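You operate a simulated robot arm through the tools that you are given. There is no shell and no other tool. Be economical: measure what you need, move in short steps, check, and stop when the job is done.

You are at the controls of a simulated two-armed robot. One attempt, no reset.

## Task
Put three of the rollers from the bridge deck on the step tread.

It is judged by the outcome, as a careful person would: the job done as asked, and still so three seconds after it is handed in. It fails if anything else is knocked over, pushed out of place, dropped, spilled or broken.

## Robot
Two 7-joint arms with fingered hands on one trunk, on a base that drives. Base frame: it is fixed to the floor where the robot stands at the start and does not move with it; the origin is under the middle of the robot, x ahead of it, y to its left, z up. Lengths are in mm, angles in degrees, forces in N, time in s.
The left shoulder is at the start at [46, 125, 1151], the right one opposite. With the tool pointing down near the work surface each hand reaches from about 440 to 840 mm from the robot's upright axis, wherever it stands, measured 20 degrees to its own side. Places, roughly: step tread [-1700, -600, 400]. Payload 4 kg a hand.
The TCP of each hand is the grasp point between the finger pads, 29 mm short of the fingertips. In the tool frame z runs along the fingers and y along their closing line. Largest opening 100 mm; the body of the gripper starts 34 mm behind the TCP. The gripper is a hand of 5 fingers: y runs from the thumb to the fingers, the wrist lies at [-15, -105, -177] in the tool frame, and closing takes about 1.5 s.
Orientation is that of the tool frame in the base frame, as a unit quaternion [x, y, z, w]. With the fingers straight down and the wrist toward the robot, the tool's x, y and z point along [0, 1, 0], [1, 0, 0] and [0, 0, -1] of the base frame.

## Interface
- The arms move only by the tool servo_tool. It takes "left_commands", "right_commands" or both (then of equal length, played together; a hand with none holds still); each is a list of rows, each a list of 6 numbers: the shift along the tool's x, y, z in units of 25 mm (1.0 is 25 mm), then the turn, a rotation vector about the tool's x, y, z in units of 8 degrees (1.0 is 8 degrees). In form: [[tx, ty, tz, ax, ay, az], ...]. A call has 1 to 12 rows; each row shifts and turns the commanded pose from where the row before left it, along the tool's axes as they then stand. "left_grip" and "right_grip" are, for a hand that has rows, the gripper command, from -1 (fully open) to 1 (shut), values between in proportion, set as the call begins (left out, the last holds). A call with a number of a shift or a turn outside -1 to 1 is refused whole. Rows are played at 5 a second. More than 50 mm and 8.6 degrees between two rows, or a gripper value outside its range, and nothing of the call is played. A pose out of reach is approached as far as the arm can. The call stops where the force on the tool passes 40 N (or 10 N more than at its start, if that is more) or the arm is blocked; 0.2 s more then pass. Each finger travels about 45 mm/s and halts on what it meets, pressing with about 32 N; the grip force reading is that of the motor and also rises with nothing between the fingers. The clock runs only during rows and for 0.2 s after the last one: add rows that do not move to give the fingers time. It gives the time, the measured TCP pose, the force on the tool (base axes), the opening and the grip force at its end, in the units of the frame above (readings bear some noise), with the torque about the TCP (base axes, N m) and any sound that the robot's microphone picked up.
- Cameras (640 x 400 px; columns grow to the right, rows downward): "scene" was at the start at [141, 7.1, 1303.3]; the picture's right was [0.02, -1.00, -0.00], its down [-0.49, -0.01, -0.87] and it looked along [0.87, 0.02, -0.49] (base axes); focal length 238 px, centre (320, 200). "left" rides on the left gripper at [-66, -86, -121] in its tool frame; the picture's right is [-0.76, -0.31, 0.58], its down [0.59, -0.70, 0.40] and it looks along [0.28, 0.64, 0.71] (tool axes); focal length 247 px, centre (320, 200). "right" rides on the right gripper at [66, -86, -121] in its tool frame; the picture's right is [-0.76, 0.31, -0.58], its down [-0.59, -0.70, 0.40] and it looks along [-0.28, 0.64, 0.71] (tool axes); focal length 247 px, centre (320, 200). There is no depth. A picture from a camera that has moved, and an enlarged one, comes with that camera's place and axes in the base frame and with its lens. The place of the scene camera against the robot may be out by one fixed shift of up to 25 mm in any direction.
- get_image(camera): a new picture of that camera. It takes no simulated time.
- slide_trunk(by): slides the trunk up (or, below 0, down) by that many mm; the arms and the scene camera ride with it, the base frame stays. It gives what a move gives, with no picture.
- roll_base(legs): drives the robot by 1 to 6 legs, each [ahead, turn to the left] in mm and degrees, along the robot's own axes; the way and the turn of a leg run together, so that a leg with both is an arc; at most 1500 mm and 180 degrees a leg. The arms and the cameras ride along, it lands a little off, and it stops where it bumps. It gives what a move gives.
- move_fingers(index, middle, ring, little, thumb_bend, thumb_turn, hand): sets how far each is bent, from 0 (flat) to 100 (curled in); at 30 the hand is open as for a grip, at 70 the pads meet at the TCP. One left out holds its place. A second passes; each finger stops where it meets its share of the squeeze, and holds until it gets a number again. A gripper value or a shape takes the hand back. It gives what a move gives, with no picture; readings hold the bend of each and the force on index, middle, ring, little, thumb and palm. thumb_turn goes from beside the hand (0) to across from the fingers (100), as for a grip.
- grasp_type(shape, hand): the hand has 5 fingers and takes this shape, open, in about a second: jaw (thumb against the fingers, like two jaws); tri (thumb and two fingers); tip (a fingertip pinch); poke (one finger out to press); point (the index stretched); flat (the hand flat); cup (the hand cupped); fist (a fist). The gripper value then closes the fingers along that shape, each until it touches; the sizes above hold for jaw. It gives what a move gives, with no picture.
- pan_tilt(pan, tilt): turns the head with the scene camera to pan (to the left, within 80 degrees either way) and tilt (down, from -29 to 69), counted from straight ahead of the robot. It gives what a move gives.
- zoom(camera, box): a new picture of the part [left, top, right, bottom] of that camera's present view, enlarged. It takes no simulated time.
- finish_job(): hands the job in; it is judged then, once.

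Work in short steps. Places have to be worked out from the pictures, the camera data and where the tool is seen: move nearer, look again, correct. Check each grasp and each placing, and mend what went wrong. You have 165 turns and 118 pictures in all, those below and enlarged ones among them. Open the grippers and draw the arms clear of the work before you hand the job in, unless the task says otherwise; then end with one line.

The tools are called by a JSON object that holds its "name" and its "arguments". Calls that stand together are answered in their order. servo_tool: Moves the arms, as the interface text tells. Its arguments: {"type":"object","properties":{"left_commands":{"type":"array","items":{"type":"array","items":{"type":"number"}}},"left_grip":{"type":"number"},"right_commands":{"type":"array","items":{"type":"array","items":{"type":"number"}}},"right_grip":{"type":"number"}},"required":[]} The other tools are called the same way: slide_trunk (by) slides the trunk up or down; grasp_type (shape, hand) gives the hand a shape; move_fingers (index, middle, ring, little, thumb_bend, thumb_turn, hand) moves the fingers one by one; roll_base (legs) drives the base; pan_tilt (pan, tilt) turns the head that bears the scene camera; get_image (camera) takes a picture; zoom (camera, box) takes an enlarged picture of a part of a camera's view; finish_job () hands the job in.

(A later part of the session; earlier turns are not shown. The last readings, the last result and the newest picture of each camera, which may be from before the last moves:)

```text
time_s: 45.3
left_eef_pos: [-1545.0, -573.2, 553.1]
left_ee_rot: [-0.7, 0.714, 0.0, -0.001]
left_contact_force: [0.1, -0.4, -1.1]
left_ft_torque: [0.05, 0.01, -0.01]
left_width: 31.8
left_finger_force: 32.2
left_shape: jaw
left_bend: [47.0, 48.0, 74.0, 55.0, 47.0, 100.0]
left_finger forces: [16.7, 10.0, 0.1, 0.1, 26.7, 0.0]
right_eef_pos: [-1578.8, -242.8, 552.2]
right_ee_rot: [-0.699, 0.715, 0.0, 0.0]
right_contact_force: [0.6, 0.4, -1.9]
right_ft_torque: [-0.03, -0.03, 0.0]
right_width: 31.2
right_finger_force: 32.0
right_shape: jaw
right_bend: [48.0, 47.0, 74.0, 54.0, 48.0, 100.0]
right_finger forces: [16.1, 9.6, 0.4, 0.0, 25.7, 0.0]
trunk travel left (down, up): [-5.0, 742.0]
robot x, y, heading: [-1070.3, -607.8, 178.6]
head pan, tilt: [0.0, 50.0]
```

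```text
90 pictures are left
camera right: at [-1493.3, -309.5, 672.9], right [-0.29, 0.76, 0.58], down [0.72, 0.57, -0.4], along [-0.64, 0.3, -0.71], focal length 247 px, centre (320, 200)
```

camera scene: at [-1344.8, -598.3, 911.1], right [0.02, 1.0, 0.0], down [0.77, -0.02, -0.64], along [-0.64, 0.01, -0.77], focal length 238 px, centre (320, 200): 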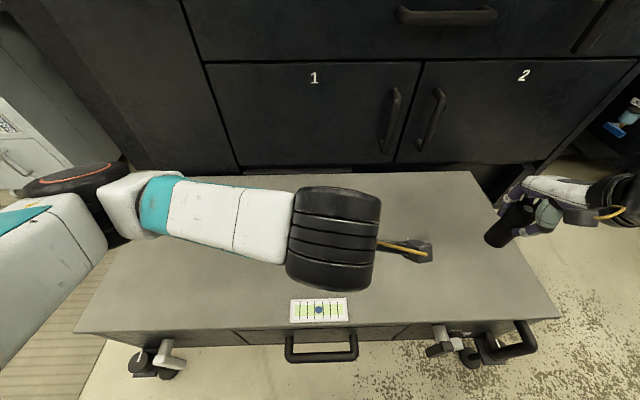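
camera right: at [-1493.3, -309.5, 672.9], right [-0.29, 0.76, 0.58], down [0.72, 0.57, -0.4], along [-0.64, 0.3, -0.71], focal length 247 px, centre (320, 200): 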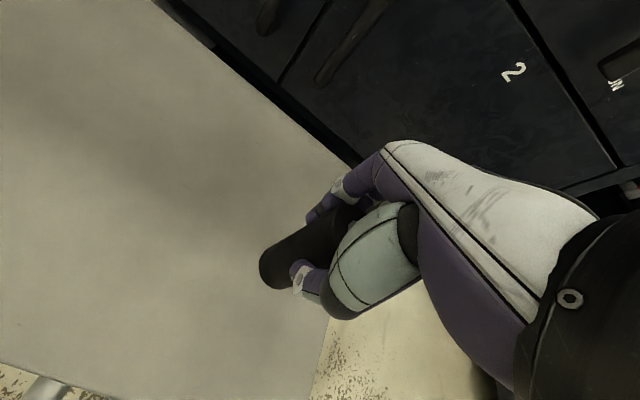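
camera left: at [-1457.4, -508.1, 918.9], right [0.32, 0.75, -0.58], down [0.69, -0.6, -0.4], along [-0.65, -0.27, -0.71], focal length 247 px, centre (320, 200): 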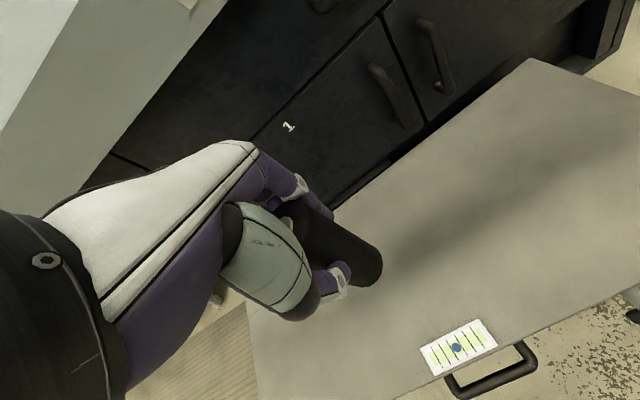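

The right roller is over the tread; I move it 50 mm inboard for margin and lower both to about 8 mm above contact.

{"name": "servo_tool", "arguments": {"left_commands": [[0, 0, 0, 0, 0, 0], [0, 0, 0, 0, 0, 0], [0, 0, 0, 0, 0, 0], [0, 0, 0.8, 0, 0, 0], [0, 0, 0.8, 0, 0, 0], [0, 0, 0.7, 0, 0, 0], [0, 0, 0, 0, 0, 0]], "right_commands": [[0.7, 0, 0, 0, 0, 0], [0.7, 0, 0, 0, 0, 0], [0.6, 0, 0, 0, 0, 0], [0, 0, 0.8, 0, 0, 0], [0, 0, 0.8, 0, 0, 0], [0, 0, 0.6, 0, 0, 0], [0, 0, 0, 0, 0, 0]]}}

{"name": "get_image", "arguments": {"camera": "right"}}

{"name": "get_image", "arguments": {"camera": "left"}}

```text
time_s: 46.9
left_eef_pos: [-1544.0, -572.4, 495.0]
left_ee_rot: [-0.7, 0.714, -0.001, 0.0]
left_contact_force: [-0.1, -0.1, -2.1]
left_ft_torque: [0.05, -0.01, -0.02]
left_width: 31.6
left_finger_force: 32.3
left_shape: jaw
left_bend: [47.0, 48.0, 74.0, 55.0, 47.0, 100.0]
left_finger forces: [16.8, 10.0, 0.0, 0.1, 26.5, 0.0]
right_eef_pos: [-1578.8, -290.2, 496.2]
right_ee_rot: [-0.7, 0.714, 0.0, 0.0]
right_contact_force: [0.6, -0.1, -1.4]
right_ft_torque: [-0.05, 0.01, 0.0]
right_width: 31.0
right_finger_force: 32.1
right_shape: jaw
right_bend: [48.0, 47.0, 74.0, 54.0, 48.0, 100.0]
right_finger forces: [16.1, 9.6, 0.3, 0.1, 25.6, 0.0]
trunk travel left (down, up): [-5.0, 742.0]
robot x, y, heading: [-1070.9, -609.7, 178.7]
head pan, tilt: [0.0, 50.0]
```

```text
89 pictures are left
camera right: at [-1494.3, -358.2, 617.5], right [-0.29, 0.76, 0.58], down [0.72, 0.57, -0.4], along [-0.63, 0.3, -0.71], focal length 247 px, centre (320, 200)
```

right: 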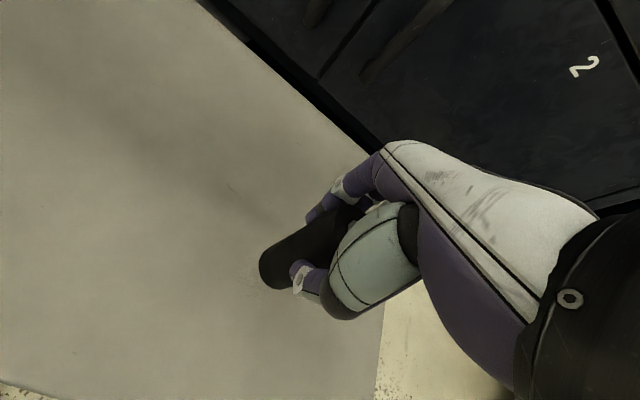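

```text
88 pictures are left
camera left: at [-1458.5, -508.3, 615.5], right [0.32, 0.75, -0.58], down [0.69, -0.6, -0.4], along [-0.65, -0.27, -0.71], focal length 247 px, centre (320, 200)
```

left: 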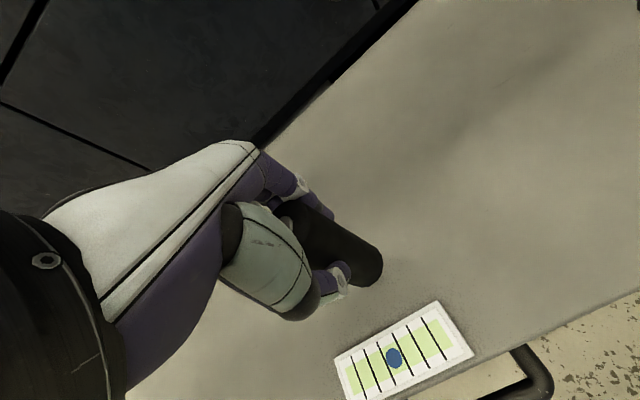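

Nearly down. Lower in small steps watching the vertical force.

{"name": "servo_tool", "arguments": {"left_commands": [[0, 0, 0.1, 0, 0, 0], [0, 0, 0.1, 0, 0, 0], [0, 0, 0.1, 0, 0, 0]], "right_commands": [[0, 0, 0.1, 0, 0, 0], [0, 0, 0.1, 0, 0, 0], [0, 0, 0.08, 0, 0, 0]]}}

```text
time_s: 47.7
left_eef_pos: [-1544.6, -571.5, 485.2]
left_ee_rot: [-0.7, 0.715, -0.001, -0.001]
left_contact_force: [-0.7, 0.1, -1.8]
left_ft_torque: [0.02, -0.01, -0.01]
left_width: 31.7
left_finger_force: 32.3
left_shape: jaw
left_bend: [47.0, 48.0, 74.0, 55.0, 47.0, 100.0]
left_finger forces: [16.8, 10.0, 0.0, 0.0, 26.6, 0.0]
right_eef_pos: [-1578.4, -291.7, 489.4]
right_ee_rot: [-0.7, 0.714, 0.0, 0.0]
right_contact_force: [0.2, 0.1, -1.4]
right_ft_torque: [-0.03, 0.0, 0.02]
right_width: 30.9
right_finger_force: 31.9
right_shape: jaw
right_bend: [48.0, 47.0, 74.0, 54.0, 48.0, 100.0]
right_finger forces: [16.1, 9.6, 0.4, 0.0, 25.6, 0.0]
trunk travel left (down, up): [-5.0, 742.0]
robot x, y, heading: [-1068.0, -608.1, 178.6]
head pan, tilt: [0.0, 50.0]
```

Not touching yet; continue in small steps.

{"name": "servo_tool", "arguments": {"left_commands": [[0, 0, 0.1, 0, 0, 0], [0, 0, 0, 0, 0, 0]], "right_commands": [[0, 0, 0.1, 0, 0, 0], [0, 0, 0, 0, 0, 0]]}}

{"name": "servo_tool", "arguments": {"left_commands": [[0, 0, 0.08, 0, 0, 0], [0, 0, 0, 0, 0, 0]], "right_commands": [[0, 0, 0.1, 0, 0, 0], [0, 0, 0, 0, 0, 0]]}}

{"name": "get_image", "arguments": {"camera": "right"}}

{"name": "get_image", "arguments": {"camera": "left"}}

```text
time_s: 48.3
left_eef_pos: [-1544.2, -572.0, 483.3]
left_ee_rot: [-0.7, 0.715, -0.001, 0.0]
left_contact_force: [0.3, 0.1, -2.0]
left_ft_torque: [0.0, 0.0, 0.01]
left_width: 31.4
left_finger_force: 31.6
left_shape: jaw
left_bend: [47.0, 48.0, 74.0, 55.0, 47.0, 100.0]
left_finger forces: [16.7, 9.9, 0.0, 0.0, 26.6, 0.0]
right_eef_pos: [-1579.5, -291.1, 487.4]
right_ee_rot: [-0.7, 0.714, 0.0, -0.001]
right_contact_force: [-0.2, 0.4, -1.7]
right_ft_torque: [-0.02, -0.01, -0.01]
right_width: 31.2
right_finger_force: 31.7
right_shape: jaw
right_bend: [48.0, 47.0, 74.0, 54.0, 48.0, 100.0]
right_finger forces: [16.1, 9.6, 0.5, 0.0, 25.7, 0.0]
trunk travel left (down, up): [-5.0, 742.0]
robot x, y, heading: [-1072.3, -612.6, 179.0]
head pan, tilt: [0.0, 50.0]
```

```text
time_s: 48.9
left_eef_pos: [-1542.4, -571.2, 483.5]
left_ee_rot: [-0.699, 0.715, 0.0, 0.0]
left_contact_force: [-0.1, 0.9, -1.8]
left_ft_torque: [0.04, 0.01, 0.01]
left_width: 31.8
left_finger_force: 32.2
left_shape: jaw
left_bend: [47.0, 48.0, 74.0, 55.0, 47.0, 100.0]
left_finger forces: [16.8, 9.9, 0.1, 0.0, 26.6, 0.1]
right_eef_pos: [-1578.2, -290.2, 485.6]
right_ee_rot: [-0.699, 0.715, -0.001, 0.0]
right_contact_force: [0.6, 0.4, -2.2]
right_ft_torque: [0.0, 0.0, 0.0]
right_width: 30.8
right_finger_force: 31.9
right_shape: jaw
right_bend: [48.0, 47.0, 74.0, 54.0, 48.0, 100.0]
right_finger forces: [16.0, 9.6, 0.3, 0.0, 25.6, 0.0]
trunk travel left (down, up): [-5.0, 742.0]
robot x, y, heading: [-1067.1, -608.7, 178.2]
head pan, tilt: [0.0, 50.0]
```

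```text
87 pictures are left
camera right: at [-1493.9, -357.9, 606.4], right [-0.29, 0.76, 0.58], down [0.72, 0.57, -0.4], along [-0.64, 0.3, -0.71], focal length 247 px, centre (320, 200)
```

right: 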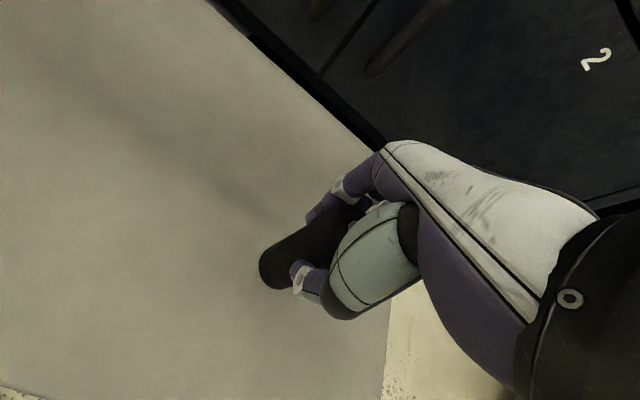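

```text
86 pictures are left
camera left: at [-1457.7, -508.2, 604.4], right [0.32, 0.75, -0.58], down [0.69, -0.6, -0.4], along [-0.65, -0.27, -0.71], focal length 247 px, centre (320, 200)
```

left: 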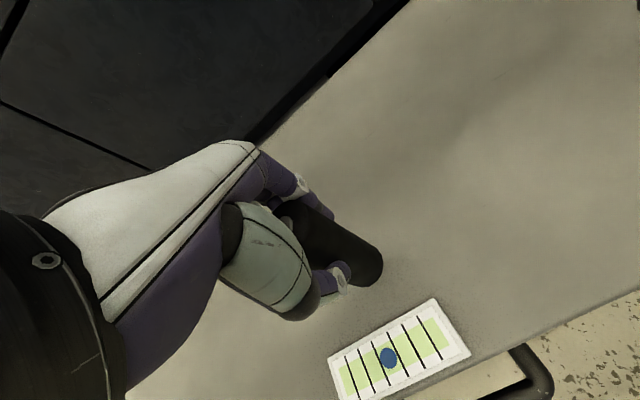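

Still no contact; tread is a little lower than 400. Continue.

{"name": "servo_tool", "arguments": {"left_commands": [[0, 0, 0.1, 0, 0, 0], [0, 0, 0, 0, 0, 0]], "right_commands": [[0, 0, 0.1, 0, 0, 0], [0, 0, 0, 0, 0, 0]]}}

{"name": "servo_tool", "arguments": {"left_commands": [[0, 0, 0.1, 0, 0, 0], [0, 0, 0, 0, 0, 0]], "right_commands": [[0, 0, 0.1, 0, 0, 0], [0, 0, 0, 0, 0, 0]]}}

{"name": "pan_tilt", "arguments": {"pan": -25, "tilt": 50}}

{"name": "get_image", "arguments": {"camera": "scene"}}

```text
time_s: 49.5
left_eef_pos: [-1542.8, -572.8, 479.4]
left_ee_rot: [-0.7, 0.714, 0.0, 0.0]
left_contact_force: [0.9, -1.1, -1.6]
left_ft_torque: [0.04, 0.01, 0.02]
left_width: 31.7
left_finger_force: 32.0
left_shape: jaw
left_bend: [47.0, 48.0, 74.0, 55.0, 47.0, 100.0]
left_finger forces: [16.9, 10.0, 0.1, 0.0, 26.7, 0.1]
right_eef_pos: [-1578.7, -291.1, 483.0]
right_ee_rot: [-0.699, 0.715, 0.001, 0.001]
right_contact_force: [-0.2, -0.5, -1.6]
right_ft_torque: [-0.06, 0.02, 0.01]
right_width: 31.1
right_finger_force: 32.1
right_shape: jaw
right_bend: [48.0, 47.0, 74.0, 54.0, 48.0, 100.0]
right_finger forces: [16.1, 9.6, 0.3, 0.0, 25.6, 0.1]
trunk travel left (down, up): [-5.0, 742.0]
robot x, y, heading: [-1069.7, -606.5, 178.8]
head pan, tilt: [0.0, 50.0]
```

```text
time_s: 50.1
left_eef_pos: [-1543.4, -573.2, 477.4]
left_ee_rot: [-0.7, 0.714, 0.0, 0.0]
left_contact_force: [0.3, 0.4, -1.8]
left_ft_torque: [-0.01, 0.02, 0.01]
left_width: 31.8
left_finger_force: 32.4
left_shape: jaw
left_bend: [47.0, 48.0, 74.0, 55.0, 47.0, 100.0]
left_finger forces: [16.8, 10.0, 0.1, 0.0, 26.6, 0.0]
right_eef_pos: [-1578.4, -289.4, 480.3]
right_ee_rot: [-0.7, 0.714, 0.0, 0.0]
right_contact_force: [0.9, 0.0, -2.8]
right_ft_torque: [0.01, 0.0, 0.01]
right_width: 31.0
right_finger_force: 32.2
right_shape: jaw
right_bend: [48.0, 47.0, 74.0, 54.0, 48.0, 100.0]
right_finger forces: [16.1, 9.6, 0.5, 0.0, 25.6, 0.0]
trunk travel left (down, up): [-5.0, 742.0]
robot x, y, heading: [-1069.0, -608.7, 178.7]
head pan, tilt: [0.0, 50.0]
```

```text
time_s: 51.0
left_eef_pos: [-1543.3, -572.7, 476.8]
left_ee_rot: [-0.7, 0.714, 0.0, -0.001]
left_contact_force: [0.2, -0.8, -2.1]
left_ft_torque: [-0.03, -0.06, 0.02]
left_width: 31.9
left_finger_force: 32.5
left_shape: jaw
left_bend: [47.0, 48.0, 74.0, 55.0, 47.0, 100.0]
left_finger forces: [16.7, 10.0, 0.0, 0.0, 26.5, 0.0]
right_eef_pos: [-1578.0, -289.6, 480.4]
right_ee_rot: [-0.7, 0.714, 0.0, 0.0]
right_contact_force: [-0.5, -0.6, -0.5]
right_ft_torque: [0.01, 0.0, -0.02]
right_width: 30.8
right_finger_force: 32.5
right_shape: jaw
right_bend: [48.0, 47.0, 74.0, 54.0, 48.0, 100.0]
right_finger forces: [16.1, 9.6, 0.3, 0.0, 25.6, 0.1]
trunk travel left (down, up): [-5.0, 742.0]
robot x, y, heading: [-1068.0, -610.5, 178.5]
head pan, tilt: [-25.0, 50.0]
```

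```text
85 pictures are left
camera scene: at [-1336.8, -566.0, 911.1], right [0.44, 0.9, 0.0], down [0.69, -0.34, -0.64], along [-0.58, 0.28, -0.77], focal length 238 px, centre (320, 200)
```

scene: 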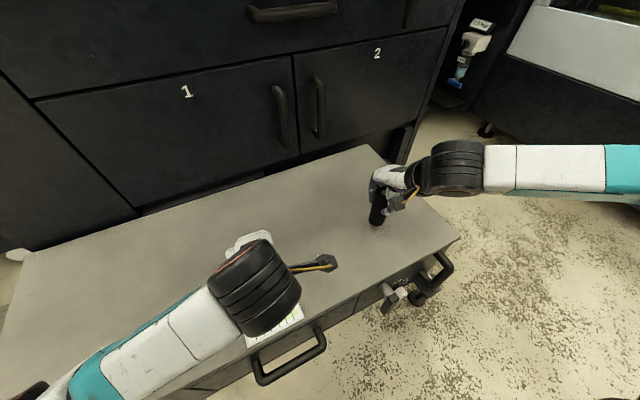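

The right roller hovers just above the tread in view. Keep lowering gently.

{"name": "servo_tool", "arguments": {"left_commands": [[0, 0, 0.12, 0, 0, 0], [0, 0, 0, 0, 0, 0]], "right_commands": [[0, 0, 0.12, 0, 0, 0], [0, 0, 0, 0, 0, 0]]}}

{"name": "servo_tool", "arguments": {"left_commands": [[0, 0, 0.12, 0, 0, 0], [0, 0, 0, 0, 0, 0]], "right_commands": [[0, 0, 0.12, 0, 0, 0], [0, 0, 0, 0, 0, 0]]}}

{"name": "zoom", "arguments": {"camera": "scene", "box": [320, 140, 480, 240]}}

{"name": "get_image", "arguments": {"camera": "left"}}

```text
time_s: 51.6
left_eef_pos: [-1542.9, -572.0, 474.3]
left_ee_rot: [-0.699, 0.715, 0.0, 0.0]
left_contact_force: [0.2, 0.6, -1.5]
left_ft_torque: [0.02, 0.0, -0.01]
left_width: 31.5
left_finger_force: 31.9
left_shape: jaw
left_bend: [47.0, 48.0, 74.0, 55.0, 47.0, 100.0]
left_finger forces: [16.8, 10.2, 0.0, 0.0, 26.5, 0.1]
right_eef_pos: [-1579.7, -291.4, 477.5]
right_ee_rot: [-0.699, 0.715, 0.0, 0.0]
right_contact_force: [-0.1, -0.1, -2.5]
right_ft_torque: [-0.01, -0.02, -0.01]
right_width: 31.0
right_finger_force: 31.8
right_shape: jaw
right_bend: [48.0, 47.0, 74.0, 54.0, 48.0, 100.0]
right_finger forces: [16.1, 9.7, 0.4, 0.0, 25.7, 0.1]
trunk travel left (down, up): [-5.0, 742.0]
robot x, y, heading: [-1065.1, -607.4, 178.7]
head pan, tilt: [-25.0, 50.0]
```

```text
time_s: 52.2
left_eef_pos: [-1543.3, -572.2, 470.5]
left_ee_rot: [-0.699, 0.715, -0.001, -0.001]
left_contact_force: [-0.4, 0.8, -2.3]
left_ft_torque: [0.02, 0.01, -0.02]
left_width: 31.9
left_finger_force: 31.5
left_shape: jaw
left_bend: [47.0, 48.0, 74.0, 55.0, 47.0, 100.0]
left_finger forces: [16.8, 10.2, 0.1, 0.0, 26.6, 0.1]
right_eef_pos: [-1579.0, -291.7, 473.8]
right_ee_rot: [-0.7, 0.714, 0.0, 0.0]
right_contact_force: [-0.5, 0.4, -1.8]
right_ft_torque: [-0.02, 0.01, 0.0]
right_width: 31.1
right_finger_force: 31.8
right_shape: jaw
right_bend: [48.0, 47.0, 74.0, 54.0, 48.0, 100.0]
right_finger forces: [16.0, 9.5, 0.6, 0.0, 25.6, 0.0]
trunk travel left (down, up): [-5.0, 742.0]
robot x, y, heading: [-1068.4, -611.2, 178.8]
head pan, tilt: [-25.0, 50.0]
```

```text
4.00 times, centred on (400, 190) of scene
camera zoom: at [-1336.8, -565.9, 911.1], right [0.44, 0.9, 0.0], down [0.69, -0.34, -0.64], along [-0.58, 0.29, -0.77], focal length 950 px, centre (0, 240)
```

zoom: 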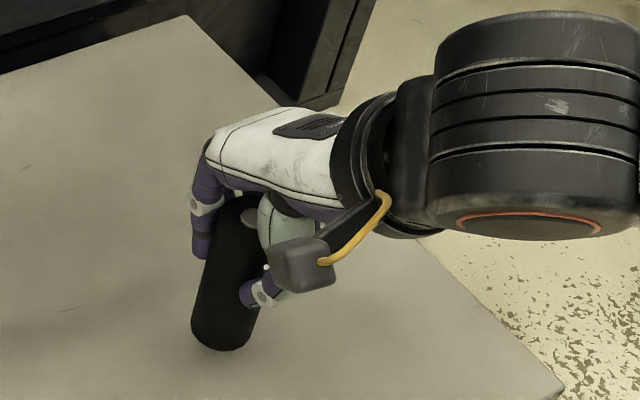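

```text
83 pictures are left
camera left: at [-1457.0, -507.9, 592.4], right [0.32, 0.75, -0.58], down [0.69, -0.6, -0.4], along [-0.65, -0.27, -0.71], focal length 247 px, centre (320, 200)
```

left: 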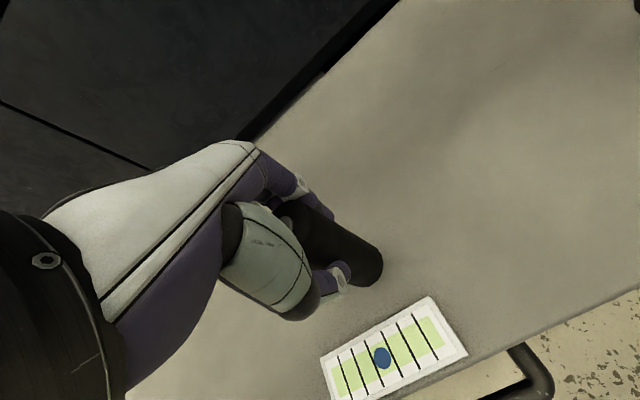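

Parallax puts the tread near z ≈ 385–390, so contact is close. Continue in 2 mm steps.

{"name": "servo_tool", "arguments": {"left_commands": [[0, 0, 0.12, 0, 0, 0], [0, 0, 0, 0, 0, 0]], "right_commands": [[0, 0, 0.12, 0, 0, 0], [0, 0, 0, 0, 0, 0]]}}

{"name": "servo_tool", "arguments": {"left_commands": [[0, 0, 0.12, 0, 0, 0], [0, 0, 0, 0, 0, 0]], "right_commands": [[0, 0, 0.12, 0, 0, 0], [0, 0, 0, 0, 0, 0]]}}

{"name": "zoom", "arguments": {"camera": "scene", "box": [320, 140, 480, 240]}}

```text
time_s: 52.8
left_eef_pos: [-1542.9, -571.6, 468.2]
left_ee_rot: [-0.7, 0.714, 0.0, 0.0]
left_contact_force: [0.8, -0.5, -2.5]
left_ft_torque: [0.01, -0.01, 0.04]
left_width: 32.0
left_finger_force: 32.4
left_shape: jaw
left_bend: [47.0, 48.0, 74.0, 55.0, 47.0, 100.0]
left_finger forces: [16.8, 10.2, 0.0, 0.0, 26.6, 0.0]
right_eef_pos: [-1578.1, -291.0, 468.9]
right_ee_rot: [-0.7, 0.714, 0.0, 0.0]
right_contact_force: [-0.8, -0.1, -1.1]
right_ft_torque: [-0.03, 0.0, -0.02]
right_width: 31.2
right_finger_force: 32.2
right_shape: jaw
right_bend: [48.0, 47.0, 74.0, 54.0, 48.0, 100.0]
right_finger forces: [16.0, 9.6, 0.5, 0.0, 25.7, 0.0]
trunk travel left (down, up): [-5.0, 742.0]
robot x, y, heading: [-1069.8, -609.2, 178.8]
head pan, tilt: [-25.0, 50.0]
```

```text
time_s: 53.4
left_eef_pos: [-1543.0, -571.5, 463.8]
left_ee_rot: [-0.699, 0.715, 0.0, 0.0]
left_contact_force: [0.3, -0.3, -1.8]
left_ft_torque: [-0.03, -0.01, 0.03]
left_width: 31.9
left_finger_force: 31.5
left_shape: jaw
left_bend: [47.0, 48.0, 74.0, 55.0, 47.0, 100.0]
left_finger forces: [16.8, 10.1, 0.0, 0.1, 26.5, 0.0]
right_eef_pos: [-1577.2, -291.1, 467.6]
right_ee_rot: [-0.7, 0.714, 0.0, 0.0]
right_contact_force: [-0.8, 1.2, -2.7]
right_ft_torque: [-0.02, 0.0, -0.05]
right_width: 30.9
right_finger_force: 32.2
right_shape: jaw
right_bend: [48.0, 47.0, 74.0, 54.0, 48.0, 100.0]
right_finger forces: [16.1, 9.6, 0.4, 0.0, 25.7, 0.0]
trunk travel left (down, up): [-5.0, 742.0]
robot x, y, heading: [-1068.5, -610.4, 178.4]
head pan, tilt: [-25.0, 50.0]
```

```text
4.00 times, centred on (400, 190) of scene
camera zoom: at [-1336.8, -565.9, 911.1], right [0.44, 0.9, 0.0], down [0.69, -0.34, -0.64], along [-0.58, 0.29, -0.77], focal length 950 px, centre (0, 240)
```

zoom: 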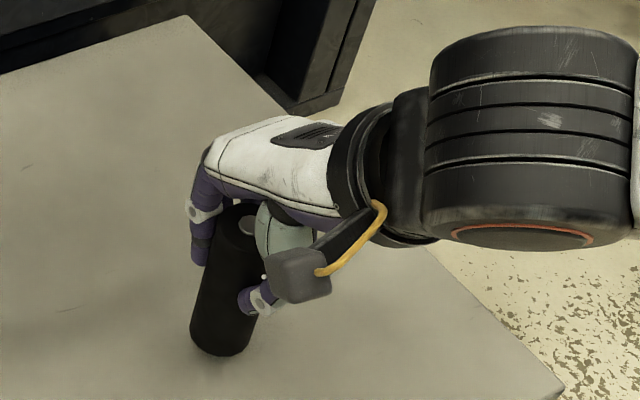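

Still no contact. Continue lowering, checking the force.

{"name": "servo_tool", "arguments": {"left_commands": [[0, 0, 0.1, 0, 0, 0], [0, 0, 0.1, 0, 0, 0], [0, 0, 0, 0, 0, 0]], "right_commands": [[0, 0, 0.12, 0, 0, 0], [0, 0, 0.12, 0, 0, 0], [0, 0, 0, 0, 0, 0]]}}

{"name": "zoom", "arguments": {"camera": "scene", "box": [320, 140, 480, 240]}}

```text
time_s: 54.2
left_eef_pos: [-1543.3, -571.3, 458.2]
left_ee_rot: [-0.7, 0.715, -0.001, -0.001]
left_contact_force: [0.4, 0.9, -1.5]
left_ft_torque: [0.01, -0.02, 0.02]
left_width: 31.7
left_finger_force: 31.6
left_shape: jaw
left_bend: [47.0, 48.0, 74.0, 55.0, 47.0, 100.0]
left_finger forces: [16.8, 10.1, 0.0, 0.0, 26.6, 0.1]
right_eef_pos: [-1579.6, -290.6, 462.1]
right_ee_rot: [-0.7, 0.714, 0.0, 0.0]
right_contact_force: [0.1, 0.0, -0.9]
right_ft_torque: [-0.02, 0.0, 0.03]
right_width: 30.7
right_finger_force: 32.2
right_shape: jaw
right_bend: [48.0, 47.0, 74.0, 54.0, 48.0, 100.0]
right_finger forces: [16.2, 9.6, 0.5, 0.1, 25.6, 0.0]
trunk travel left (down, up): [-5.0, 742.0]
robot x, y, heading: [-1070.4, -612.7, 178.7]
head pan, tilt: [-25.0, 50.0]
```

```text
4.00 times, centred on (400, 190) of scene
camera zoom: at [-1336.8, -565.9, 911.1], right [0.44, 0.9, 0.0], down [0.69, -0.34, -0.64], along [-0.58, 0.29, -0.77], focal length 950 px, centre (0, 240)
```

zoom: 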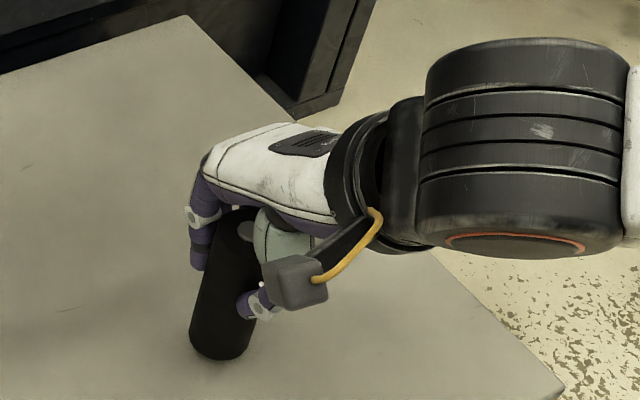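

Contact shadow is tightening. Continue the same way.

{"name": "servo_tool", "arguments": {"left_commands": [[0, 0, 0.1, 0, 0, 0], [0, 0, 0.1, 0, 0, 0], [0, 0, 0, 0, 0, 0]], "right_commands": [[0, 0, 0.1, 0, 0, 0], [0, 0, 0.1, 0, 0, 0], [0, 0, 0, 0, 0, 0]]}}

{"name": "servo_tool", "arguments": {"left_commands": [[0, 0, 0.1, 0, 0, 0], [0, 0, 0.1, 0, 0, 0], [0, 0, 0, 0, 0, 0]], "right_commands": [[0, 0, 0.1, 0, 0, 0], [0, 0, 0.1, 0, 0, 0], [0, 0, 0, 0, 0, 0]]}}

{"name": "zoom", "arguments": {"camera": "scene", "box": [320, 140, 480, 240]}}

```text
time_s: 55.0
left_eef_pos: [-1543.4, -572.6, 456.2]
left_ee_rot: [-0.7, 0.714, 0.0, -0.001]
left_contact_force: [0.2, 0.1, -2.2]
left_ft_torque: [0.02, 0.05, 0.0]
left_width: 31.6
left_finger_force: 32.5
left_shape: jaw
left_bend: [47.0, 48.0, 74.0, 55.0, 47.0, 100.0]
left_finger forces: [16.8, 10.0, 0.0, 0.0, 26.6, 0.0]
right_eef_pos: [-1578.5, -291.6, 455.1]
right_ee_rot: [-0.699, 0.715, 0.0, 0.0]
right_contact_force: [0.0, 0.1, -1.7]
right_ft_torque: [-0.03, -0.01, 0.01]
right_width: 30.9
right_finger_force: 31.7
right_shape: jaw
right_bend: [48.0, 47.0, 74.0, 54.0, 48.0, 100.0]
right_finger forces: [16.1, 9.6, 0.6, 0.0, 25.5, 0.0]
trunk travel left (down, up): [-5.0, 742.0]
robot x, y, heading: [-1069.6, -609.5, 178.6]
head pan, tilt: [-25.0, 50.0]
```

```text
time_s: 55.8
left_eef_pos: [-1544.4, -571.5, 451.2]
left_ee_rot: [-0.7, 0.714, 0.0, 0.0]
left_contact_force: [-0.2, -0.1, -1.2]
left_ft_torque: [0.0, 0.0, 0.0]
left_width: 31.8
left_finger_force: 32.0
left_shape: jaw
left_bend: [47.0, 48.0, 74.0, 55.0, 47.0, 100.0]
left_finger forces: [16.7, 10.2, 0.0, 0.0, 26.6, 0.0]
right_eef_pos: [-1579.7, -291.2, 451.3]
right_ee_rot: [-0.7, 0.714, 0.0, 0.0]
right_contact_force: [0.2, -0.1, -1.4]
right_ft_torque: [-0.03, -0.02, 0.03]
right_width: 30.7
right_finger_force: 31.9
right_shape: jaw
right_bend: [48.0, 47.0, 74.0, 54.0, 48.0, 100.0]
right_finger forces: [16.0, 9.6, 0.6, 0.1, 25.7, 0.1]
trunk travel left (down, up): [-5.0, 742.0]
robot x, y, heading: [-1066.4, -613.6, 178.7]
head pan, tilt: [-25.0, 50.0]
```

```text
4.00 times, centred on (400, 190) of scene
camera zoom: at [-1336.8, -565.9, 911.1], right [0.44, 0.9, 0.0], down [0.69, -0.34, -0.64], along [-0.58, 0.29, -0.77], focal length 950 px, centre (0, 240)
```

zoom: 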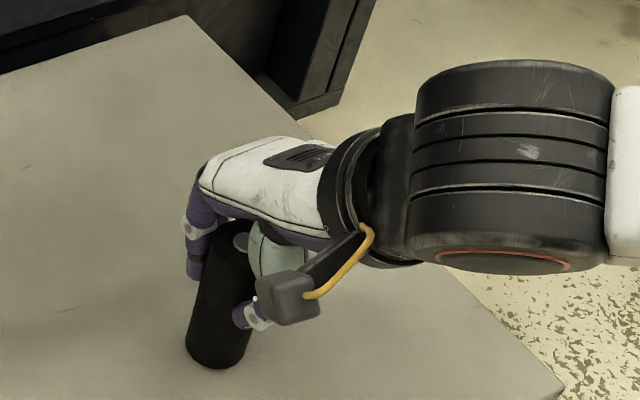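

Parallax from the right hand camera gives tread z ≈ 355–360, so contact should be within ~10 mm. Continue.

{"name": "servo_tool", "arguments": {"left_commands": [[0, 0, 0.1, 0, 0, 0], [0, 0, 0.1, 0, 0, 0], [0, 0, 0, 0, 0, 0]], "right_commands": [[0, 0, 0.1, 0, 0, 0], [0, 0, 0.1, 0, 0, 0], [0, 0, 0, 0, 0, 0]]}}

{"name": "servo_tool", "arguments": {"left_commands": [[0, 0, 0.1, 0, 0, 0], [0, 0, 0.1, 0, 0, 0], [0, 0, 0, 0, 0, 0]], "right_commands": [[0, 0, 0.1, 0, 0, 0], [0, 0, 0.1, 0, 0, 0], [0, 0, 0, 0, 0, 0]]}}

{"name": "zoom", "arguments": {"camera": "scene", "box": [320, 140, 480, 240]}}

```text
time_s: 56.6
left_eef_pos: [-1542.7, -572.5, 445.7]
left_ee_rot: [-0.7, 0.715, -0.001, 0.001]
left_contact_force: [0.1, -0.6, -2.2]
left_ft_torque: [-0.01, 0.0, 0.0]
left_width: 32.1
left_finger_force: 32.1
left_shape: jaw
left_bend: [47.0, 48.0, 74.0, 55.0, 47.0, 100.0]
left_finger forces: [16.8, 10.1, 0.0, 0.0, 26.6, 0.0]
right_eef_pos: [-1579.3, -290.6, 448.6]
right_ee_rot: [-0.699, 0.715, 0.001, -0.001]
right_contact_force: [2.1, -2.2, 5.7]
right_ft_torque: [-0.04, 0.04, 0.0]
right_width: 31.6
right_finger_force: 31.6
right_shape: jaw
right_bend: [48.0, 47.0, 74.0, 54.0, 48.0, 100.0]
right_finger forces: [16.5, 9.6, 0.4, 0.0, 27.7, 0.1]
trunk travel left (down, up): [-5.0, 742.0]
robot x, y, heading: [-1066.7, -612.2, 178.8]
head pan, tilt: [-25.0, 50.0]
```

```text
time_s: 57.4
left_eef_pos: [-1543.4, -571.6, 445.1]
left_ee_rot: [-0.7, 0.714, 0.004, -0.001]
left_contact_force: [0.9, -0.2, 13.9]
left_ft_torque: [0.03, 0.13, -0.01]
left_width: 32.6
left_finger_force: 32.6
left_shape: jaw
left_bend: [47.0, 48.0, 74.0, 55.0, 47.0, 100.0]
left_finger forces: [18.1, 11.1, 0.0, 0.1, 29.8, 0.0]
right_eef_pos: [-1578.2, -291.1, 445.9]
right_ee_rot: [-0.7, 0.714, 0.003, -0.003]
right_contact_force: [1.7, -2.6, 24.7]
right_ft_torque: [-0.06, 0.23, 0.01]
right_width: 32.4
right_finger_force: 31.9
right_shape: jaw
right_bend: [48.0, 46.0, 74.0, 54.0, 48.0, 100.0]
right_finger forces: [18.3, 11.4, 0.6, 0.0, 30.8, 0.0]
trunk travel left (down, up): [-5.0, 742.0]
robot x, y, heading: [-1068.5, -609.9, 178.8]
head pan, tilt: [-25.0, 50.0]
```

```text
4.00 times, centred on (400, 190) of scene
camera zoom: at [-1334.3, -566.9, 912.5], right [0.44, 0.9, 0.0], down [0.69, -0.34, -0.64], along [-0.58, 0.29, -0.76], focal length 950 px, centre (0, 240)
```

zoom: 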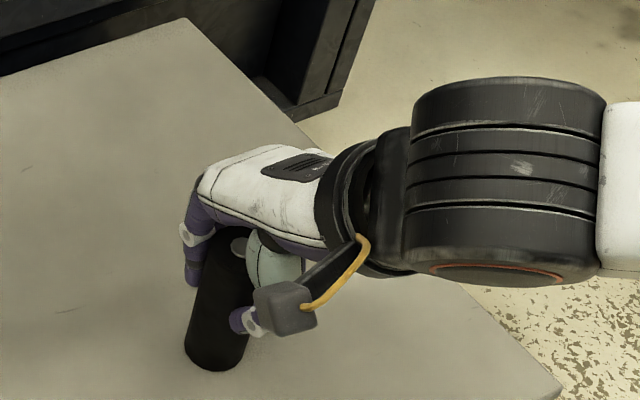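

Both touch (left 14 N, right 25 N). I relieve the pressure slightly, then open.

{"name": "servo_tool", "arguments": {"left_commands": [[0, 0, -0.08, 0, 0, 0], [0, 0, 0, 0, 0, 0]], "right_commands": [[0, 0, -0.16, 0, 0, 0], [0, 0, 0, 0, 0, 0]]}}

```text
time_s: 58.0
left_eef_pos: [-1543.6, -570.8, 443.1]
left_ee_rot: [-0.7, 0.715, 0.003, -0.001]
left_contact_force: [3.6, 2.0, 17.3]
left_ft_torque: [0.03, 0.08, -0.04]
left_width: 32.7
left_finger_force: 32.1
left_shape: jaw
left_bend: [47.0, 48.0, 74.0, 55.0, 47.0, 100.0]
left_finger forces: [17.6, 11.0, 0.1, 0.0, 31.3, 0.0]
right_eef_pos: [-1577.1, -290.3, 447.9]
right_ee_rot: [-0.699, 0.715, 0.0, 0.001]
right_contact_force: [-5.1, -1.6, 9.8]
right_ft_torque: [-0.02, 0.33, 0.04]
right_width: 32.6
right_finger_force: 32.1
right_shape: jaw
right_bend: [48.0, 46.0, 74.0, 54.0, 48.0, 100.0]
right_finger forces: [19.1, 11.1, 2.4, 0.0, 27.1, 0.1]
trunk travel left (down, up): [-5.0, 742.0]
robot x, y, heading: [-1069.7, -610.7, 178.5]
head pan, tilt: [-25.0, 50.0]
```

{"name": "servo_tool", "arguments": {"left_commands": [[0, 0, -0.1, 0, 0, 0], [0, 0, 0, 0, 0, 0], [0, 0, 0, 0, 0, 0]], "right_commands": [[0, 0, -0.06, 0, 0, 0], [0, 0, 0, 0, 0, 0], [0, 0, 0, 0, 0, 0]]}}

{"name": "get_image", "arguments": {"camera": "left"}}

{"name": "get_image", "arguments": {"camera": "right"}}

```text
time_s: 58.8
left_eef_pos: [-1542.6, -572.0, 444.9]
left_ee_rot: [-0.7, 0.714, -0.001, 0.0]
left_contact_force: [-0.1, 0.7, 3.2]
left_ft_torque: [0.03, 0.14, 0.01]
left_width: 32.5
left_finger_force: 31.7
left_shape: jaw
left_bend: [47.0, 48.0, 74.0, 55.0, 47.0, 100.0]
left_finger forces: [18.0, 11.1, 0.0, 0.0, 28.3, 0.0]
right_eef_pos: [-1577.8, -291.3, 447.7]
right_ee_rot: [-0.7, 0.715, 0.0, 0.001]
right_contact_force: [0.9, -0.7, 5.2]
right_ft_torque: [0.0, 0.16, 0.01]
right_width: 32.4
right_finger_force: 31.7
right_shape: jaw
right_bend: [48.0, 46.0, 74.0, 54.0, 48.0, 100.0]
right_finger forces: [17.1, 9.5, 2.4, 0.0, 27.8, 0.0]
trunk travel left (down, up): [-5.0, 742.0]
robot x, y, heading: [-1067.9, -614.1, 178.8]
head pan, tilt: [-25.0, 50.0]
```

```text
78 pictures are left
camera left: at [-1457.0, -507.9, 566.4], right [0.32, 0.75, -0.58], down [0.69, -0.6, -0.4], along [-0.65, -0.27, -0.71], focal length 247 px, centre (320, 200)
```

left: 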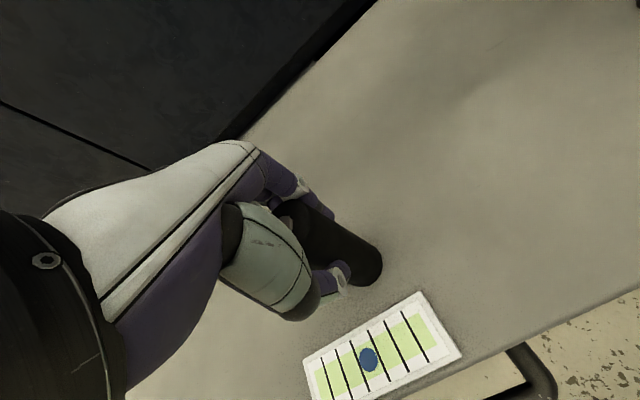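

```text
77 pictures are left
camera right: at [-1493.8, -358.0, 568.7], right [-0.29, 0.76, 0.58], down [0.72, 0.57, -0.4], along [-0.63, 0.3, -0.71], focal length 247 px, centre (320, 200)
```

right: 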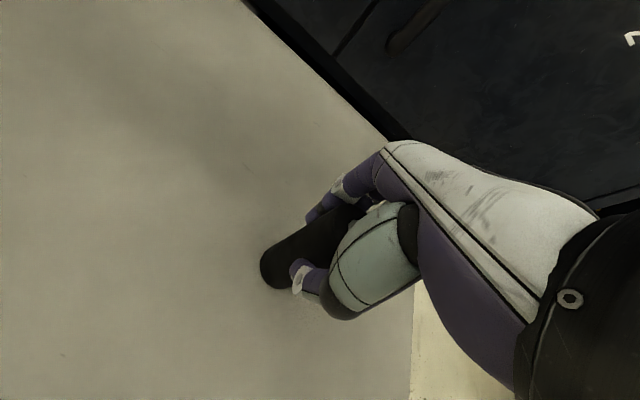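

Light contact (3–5 N) and both rollers upright. Open both hands.

{"name": "servo_tool", "arguments": {"left_commands": [[0, 0, 0, 0, 0, 0], [0, 0, 0, 0, 0, 0], [0, 0, 0, 0, 0, 0], [0, 0, 0, 0, 0, 0], [0, 0, 0, 0, 0, 0], [0, 0, 0, 0, 0, 0], [0, 0, 0, 0, 0, 0], [0, 0, 0, 0, 0, 0], [0, 0, 0, 0, 0, 0]], "right_commands": [[0, 0, 0, 0, 0, 0], [0, 0, 0, 0, 0, 0], [0, 0, 0, 0, 0, 0], [0, 0, 0, 0, 0, 0], [0, 0, 0, 0, 0, 0], [0, 0, 0, 0, 0, 0], [0, 0, 0, 0, 0, 0], [0, 0, 0, 0, 0, 0], [0, 0, 0, 0, 0, 0]], "left_grip": -1, "right_grip": -1}}

{"name": "get_image", "arguments": {"camera": "left"}}

{"name": "get_image", "arguments": {"camera": "right"}}

```text
time_s: 60.8
left_eef_pos: [-1543.0, -572.6, 445.7]
left_ee_rot: [-0.7, 0.715, 0.0, -0.001]
left_contact_force: [-0.2, 0.8, 0.3]
left_ft_torque: [-0.01, -0.01, -0.01]
left_width: 100.0
left_finger_force: 0.0
left_shape: jaw
left_bend: [30.0, 30.0, 30.0, 30.0, 30.0, 98.0]
left_finger forces: [0.0, 0.1, 0.0, 0.0, 0.1, 0.0]
right_eef_pos: [-1578.4, -290.7, 447.7]
right_ee_rot: [-0.7, 0.714, 0.0, 0.0]
right_contact_force: [-0.5, 1.0, -0.9]
right_ft_torque: [0.02, 0.03, -0.03]
right_width: 100.0
right_finger_force: 0.2
right_shape: jaw
right_bend: [30.0, 30.0, 30.0, 30.0, 30.0, 98.0]
right_finger forces: [0.0, 0.0, 0.1, 0.0, 0.1, 0.0]
trunk travel left (down, up): [-5.0, 742.0]
robot x, y, heading: [-1067.9, -612.8, 178.7]
head pan, tilt: [-25.0, 50.0]
```

```text
76 pictures are left
camera left: at [-1457.4, -507.7, 566.9], right [0.32, 0.75, -0.58], down [0.69, -0.6, -0.4], along [-0.65, -0.27, -0.71], focal length 247 px, centre (320, 200)
```

left: 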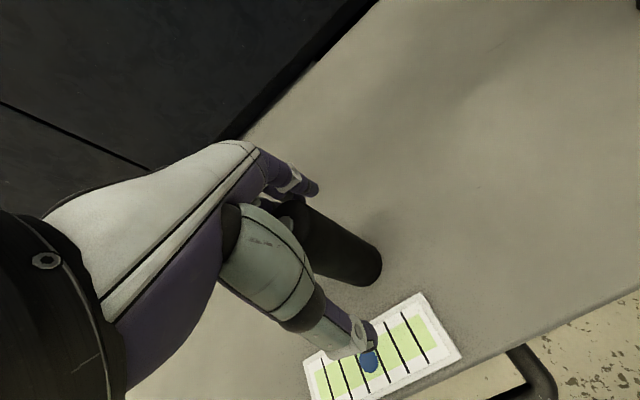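

```text
75 pictures are left
camera right: at [-1494.4, -357.9, 568.9], right [-0.29, 0.76, 0.58], down [0.72, 0.57, -0.4], along [-0.64, 0.3, -0.71], focal length 247 px, centre (320, 200)
```

right: 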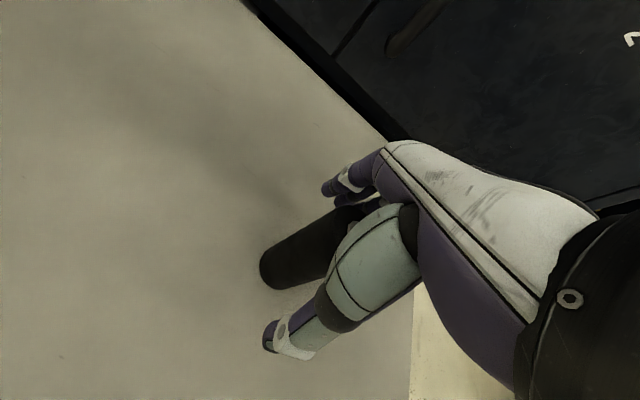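

Both rollers stand free. I raise both hands straight up ~200 mm and look.

{"name": "servo_tool", "arguments": {"left_commands": [[0, 0, -0.5, 0, 0, 0], [0, 0, -0.8, 0, 0, 0], [0, 0, -1, 0, 0, 0], [0, 0, -1, 0, 0, 0], [0, 0, -1, 0, 0, 0], [0, 0, -1, 0, 0, 0], [0, 0, -1, 0, 0, 0], [0, 0, -1, 0, 0, 0], [0, 0, -1, 0, 0, 0], [0, 0, -1, 0, 0, 0], [0, 0, 0, 0, 0, 0]], "right_commands": [[0, 0, -0.5, 0, 0, 0], [0, 0, -0.8, 0, 0, 0], [0, 0, -1, 0, 0, 0], [0, 0, -1, 0, 0, 0], [0, 0, -1, 0, 0, 0], [0, 0, -1, 0, 0, 0], [0, 0, -1, 0, 0, 0], [0, 0, -1, 0, 0, 0], [0, 0, -1, 0, 0, 0], [0, 0, -1, 0, 0, 0], [0, 0, 0, 0, 0, 0]]}}

{"name": "slide_trunk", "arguments": {"by": 345}}

{"name": "pan_tilt", "arguments": {"pan": 0, "tilt": 50}}

{"name": "get_image", "arguments": {"camera": "scene"}}

```text
time_s: 63.2
left_eef_pos: [-1547.7, -582.6, 579.7]
left_ee_rot: [-0.701, 0.713, -0.011, -0.017]
left_contact_force: [0.7, -0.3, -0.3]
left_ft_torque: [0.01, -0.01, 0.02]
left_width: 99.8
left_finger_force: 0.0
left_shape: jaw
left_bend: [30.0, 30.0, 30.0, 30.0, 30.0, 98.0]
left_finger forces: [0.1, 0.0, 0.0, 0.1, 0.0, 0.0]
left hand out of reach, approached as far as the arm can: row 7, 8, 9, 10
right_eef_pos: [-1580.3, -289.9, 682.1]
right_ee_rot: [-0.7, 0.714, 0.001, 0.001]
right_contact_force: [-0.1, 0.1, -0.4]
right_ft_torque: [-0.01, -0.02, -0.04]
right_width: 100.0
right_finger_force: 0.1
right_shape: jaw
right_bend: [30.0, 30.0, 30.0, 30.0, 30.0, 98.0]
right_finger forces: [0.0, 0.0, 0.1, 0.0, 0.1, 0.0]
trunk travel left (down, up): [-5.0, 742.0]
robot x, y, heading: [-1071.6, -607.2, 178.8]
head pan, tilt: [-25.0, 50.0]
```

```text
time_s: 66.6
left_eef_pos: [-1564.7, -604.1, 931.0]
left_ee_rot: [0.712, -0.701, 0.014, 0.043]
left_contact_force: [0.2, 0.3, -1.0]
left_ft_torque: [0.02, -0.02, 0.0]
left_width: 99.8
left_finger_force: 0.1
left_shape: jaw
left_bend: [30.0, 30.0, 30.0, 30.0, 30.0, 98.0]
left_finger forces: [0.0, 0.0, 0.1, 0.0, 0.0, 0.0]
right_eef_pos: [-1579.8, -289.4, 1024.8]
right_ee_rot: [-0.699, 0.715, 0.0, 0.0]
right_contact_force: [-0.4, -0.2, -0.1]
right_ft_torque: [0.0, -0.03, 0.0]
right_width: 99.9
right_finger_force: 0.1
right_shape: jaw
right_bend: [30.0, 30.0, 30.0, 30.0, 30.0, 98.0]
right_finger forces: [0.0, 0.1, 0.1, 0.0, 0.0, 0.0]
trunk travel left (down, up): [-350.0, 397.0]
robot x, y, heading: [-1071.1, -610.2, 178.3]
head pan, tilt: [-25.0, 50.0]
```

```text
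time_s: 67.5
left_eef_pos: [-1562.6, -604.8, 927.7]
left_ee_rot: [0.711, -0.702, 0.018, 0.042]
left_contact_force: [-0.2, 0.3, -0.7]
left_ft_torque: [-0.01, 0.02, -0.01]
left_width: 99.7
left_finger_force: 0.0
left_shape: jaw
left_bend: [30.0, 30.0, 30.0, 30.0, 30.0, 98.0]
left_finger forces: [0.0, 0.0, 0.0, 0.1, 0.0, 0.0]
right_eef_pos: [-1578.5, -290.5, 1026.2]
right_ee_rot: [-0.699, 0.715, 0.0, -0.001]
right_contact_force: [-0.8, -0.4, -0.4]
right_ft_torque: [0.04, 0.01, 0.0]
right_width: 99.7
right_finger_force: 0.1
right_shape: jaw
right_bend: [30.0, 30.0, 30.0, 30.0, 30.0, 98.0]
right_finger forces: [0.1, 0.0, 0.0, 0.0, 0.0, 0.0]
trunk travel left (down, up): [-350.0, 397.0]
robot x, y, heading: [-1067.2, -611.7, 178.5]
head pan, tilt: [0.0, 50.0]
```

```text
74 pictures are left
camera scene: at [-1210.7, -601.3, 1272.8], right [0.02, 1.0, 0.0], down [0.77, -0.02, -0.64], along [-0.64, 0.02, -0.77], focal length 238 px, centre (320, 200)
```

scene: 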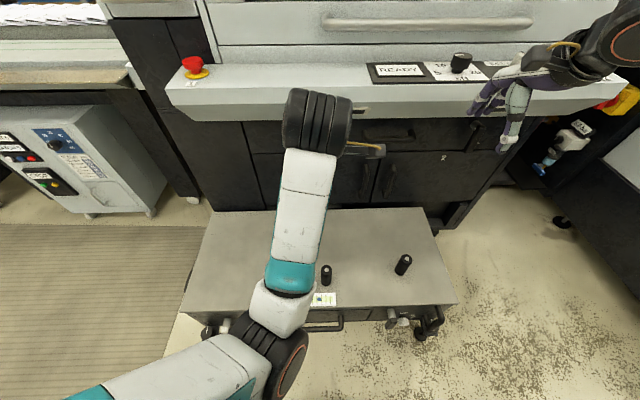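

Both rollers stand upright on the tread. The left arm took an awkward elbow branch, so I back off straight first, then straighten it out in free space.

{"name": "roll_base", "arguments": {"legs": [[-350, 0]]}}

{"name": "servo_tool", "arguments": {"left_commands": [[0, 0, 0, 0, 0, 0], [0, 0, 0, 0, 0, 0]]}}

{"name": "get_image", "arguments": {"camera": "scene"}}

```text
time_s: 69.7
left_eef_pos: [-1209.4, -618.1, 922.4]
left_ee_rot: [0.713, -0.699, 0.023, 0.043]
left_contact_force: [-0.3, 0.3, 0.5]
left_ft_torque: [0.03, 0.02, -0.02]
left_width: 100.1
left_finger_force: 0.1
left_shape: jaw
left_bend: [30.0, 30.0, 30.0, 30.0, 30.0, 98.0]
left_finger forces: [0.1, 0.1, 0.1, 0.0, 0.0, 0.1]
right_eef_pos: [-1231.4, -301.5, 1025.6]
right_ee_rot: [-0.703, 0.711, 0.0, 0.001]
right_contact_force: [0.4, 0.0, 0.3]
right_ft_torque: [0.02, -0.01, 0.02]
right_width: 99.8
right_finger_force: 0.1
right_shape: jaw
right_bend: [30.0, 30.0, 30.0, 30.0, 30.0, 98.0]
right_finger forces: [0.0, 0.1, 0.0, 0.0, 0.0, 0.0]
trunk travel left (down, up): [-350.0, 397.0]
robot x, y, heading: [-715.1, -612.4, 178.9]
head pan, tilt: [0.0, 50.0]
```

```text
time_s: 70.3
left_eef_pos: [-1211.7, -619.9, 923.0]
left_ee_rot: [0.715, -0.697, 0.025, 0.044]
left_contact_force: [-0.1, 0.0, 0.7]
left_ft_torque: [0.01, -0.04, 0.0]
left_width: 100.0
left_finger_force: 0.0
left_shape: jaw
left_bend: [30.0, 30.0, 30.0, 30.0, 30.0, 98.0]
left_finger forces: [0.0, 0.0, 0.0, 0.0, 0.1, 0.1]
right_eef_pos: [-1231.8, -301.3, 1026.4]
right_ee_rot: [-0.703, 0.712, 0.0, -0.001]
right_contact_force: [0.2, 0.1, -0.9]
right_ft_torque: [-0.02, 0.01, -0.03]
right_width: 99.7
right_finger_force: 0.0
right_shape: jaw
right_bend: [30.0, 30.0, 30.0, 30.0, 30.0, 98.0]
right_finger forces: [0.0, 0.1, 0.0, 0.0, 0.0, 0.1]
trunk travel left (down, up): [-350.0, 397.0]
robot x, y, heading: [-718.5, -614.5, 179.0]
head pan, tilt: [0.0, 50.0]
```

```text
73 pictures are left
camera scene: at [-860.9, -609.4, 1272.8], right [0.02, 1.0, 0.0], down [0.77, -0.01, -0.64], along [-0.64, 0.01, -0.77], focal length 238 px, centre (320, 200)
```

scene: 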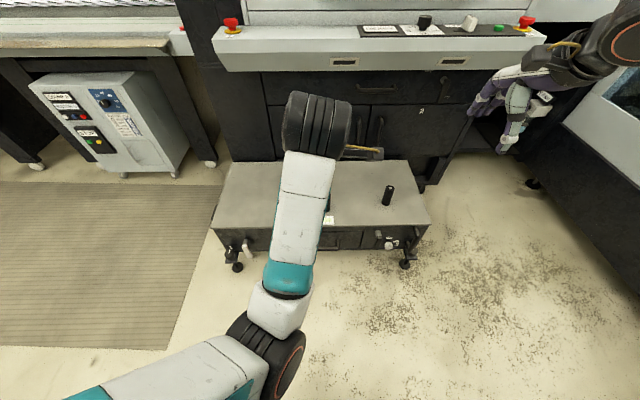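

Move the left hand outward to its own side and slightly forward, then up, to return to a natural arm pose.

{"name": "servo_tool", "arguments": {"left_commands": [[1, 0.4, 0, 0, 0, 0], [1, 0.4, 0, 0, 0, 0], [1, 0.4, 0, 0, 0, 0], [1, 0.4, 0, 0, 0, 0], [1, 0.4, 0, 0, 0, 0], [1, 0.4, 0, 0, 0, 0], [1, 0.4, 0, 0, 0, 0], [0, 0, -1, 0, 0, 0], [0, 0, -1, 0, 0, 0], [0, 0, 0, 0, 0, 0], [0, 0, 0, 0, 0, 0]]}}

{"name": "get_image", "arguments": {"camera": "scene"}}

```text
time_s: 72.7
left_eef_pos: [-1276.9, -789.7, 989.5]
left_ee_rot: [0.713, -0.699, 0.024, 0.042]
left_contact_force: [-0.9, 0.8, 1.1]
left_ft_torque: [-0.02, 0.0, -0.02]
left_width: 99.7
left_finger_force: 0.2
left_shape: jaw
left_bend: [30.0, 30.0, 30.0, 30.0, 30.0, 98.0]
left_finger forces: [0.0, 0.1, 0.0, 0.1, 0.1, 0.0]
right_eef_pos: [-1232.3, -301.6, 1024.7]
right_ee_rot: [-0.703, 0.712, 0.0, 0.0]
right_contact_force: [-0.6, -0.3, -0.5]
right_ft_torque: [0.02, -0.02, -0.03]
right_width: 99.9
right_finger_force: 0.0
right_shape: jaw
right_bend: [30.0, 30.0, 30.0, 30.0, 30.0, 98.0]
right_finger forces: [0.0, 0.0, 0.0, 0.0, 0.1, 0.0]
trunk travel left (down, up): [-350.0, 397.0]
robot x, y, heading: [-719.4, -616.8, 179.1]
head pan, tilt: [0.0, 50.0]
```

```text
72 pictures are left
camera scene: at [-860.9, -609.4, 1272.8], right [0.02, 1.0, 0.0], down [0.77, -0.01, -0.64], along [-0.64, 0.01, -0.77], focal length 238 px, centre (320, 200)
```

scene: 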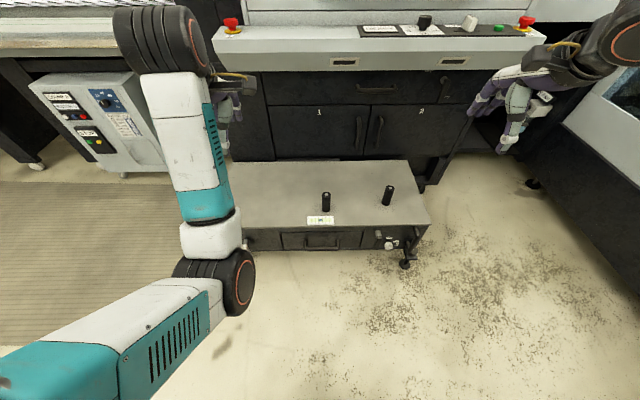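

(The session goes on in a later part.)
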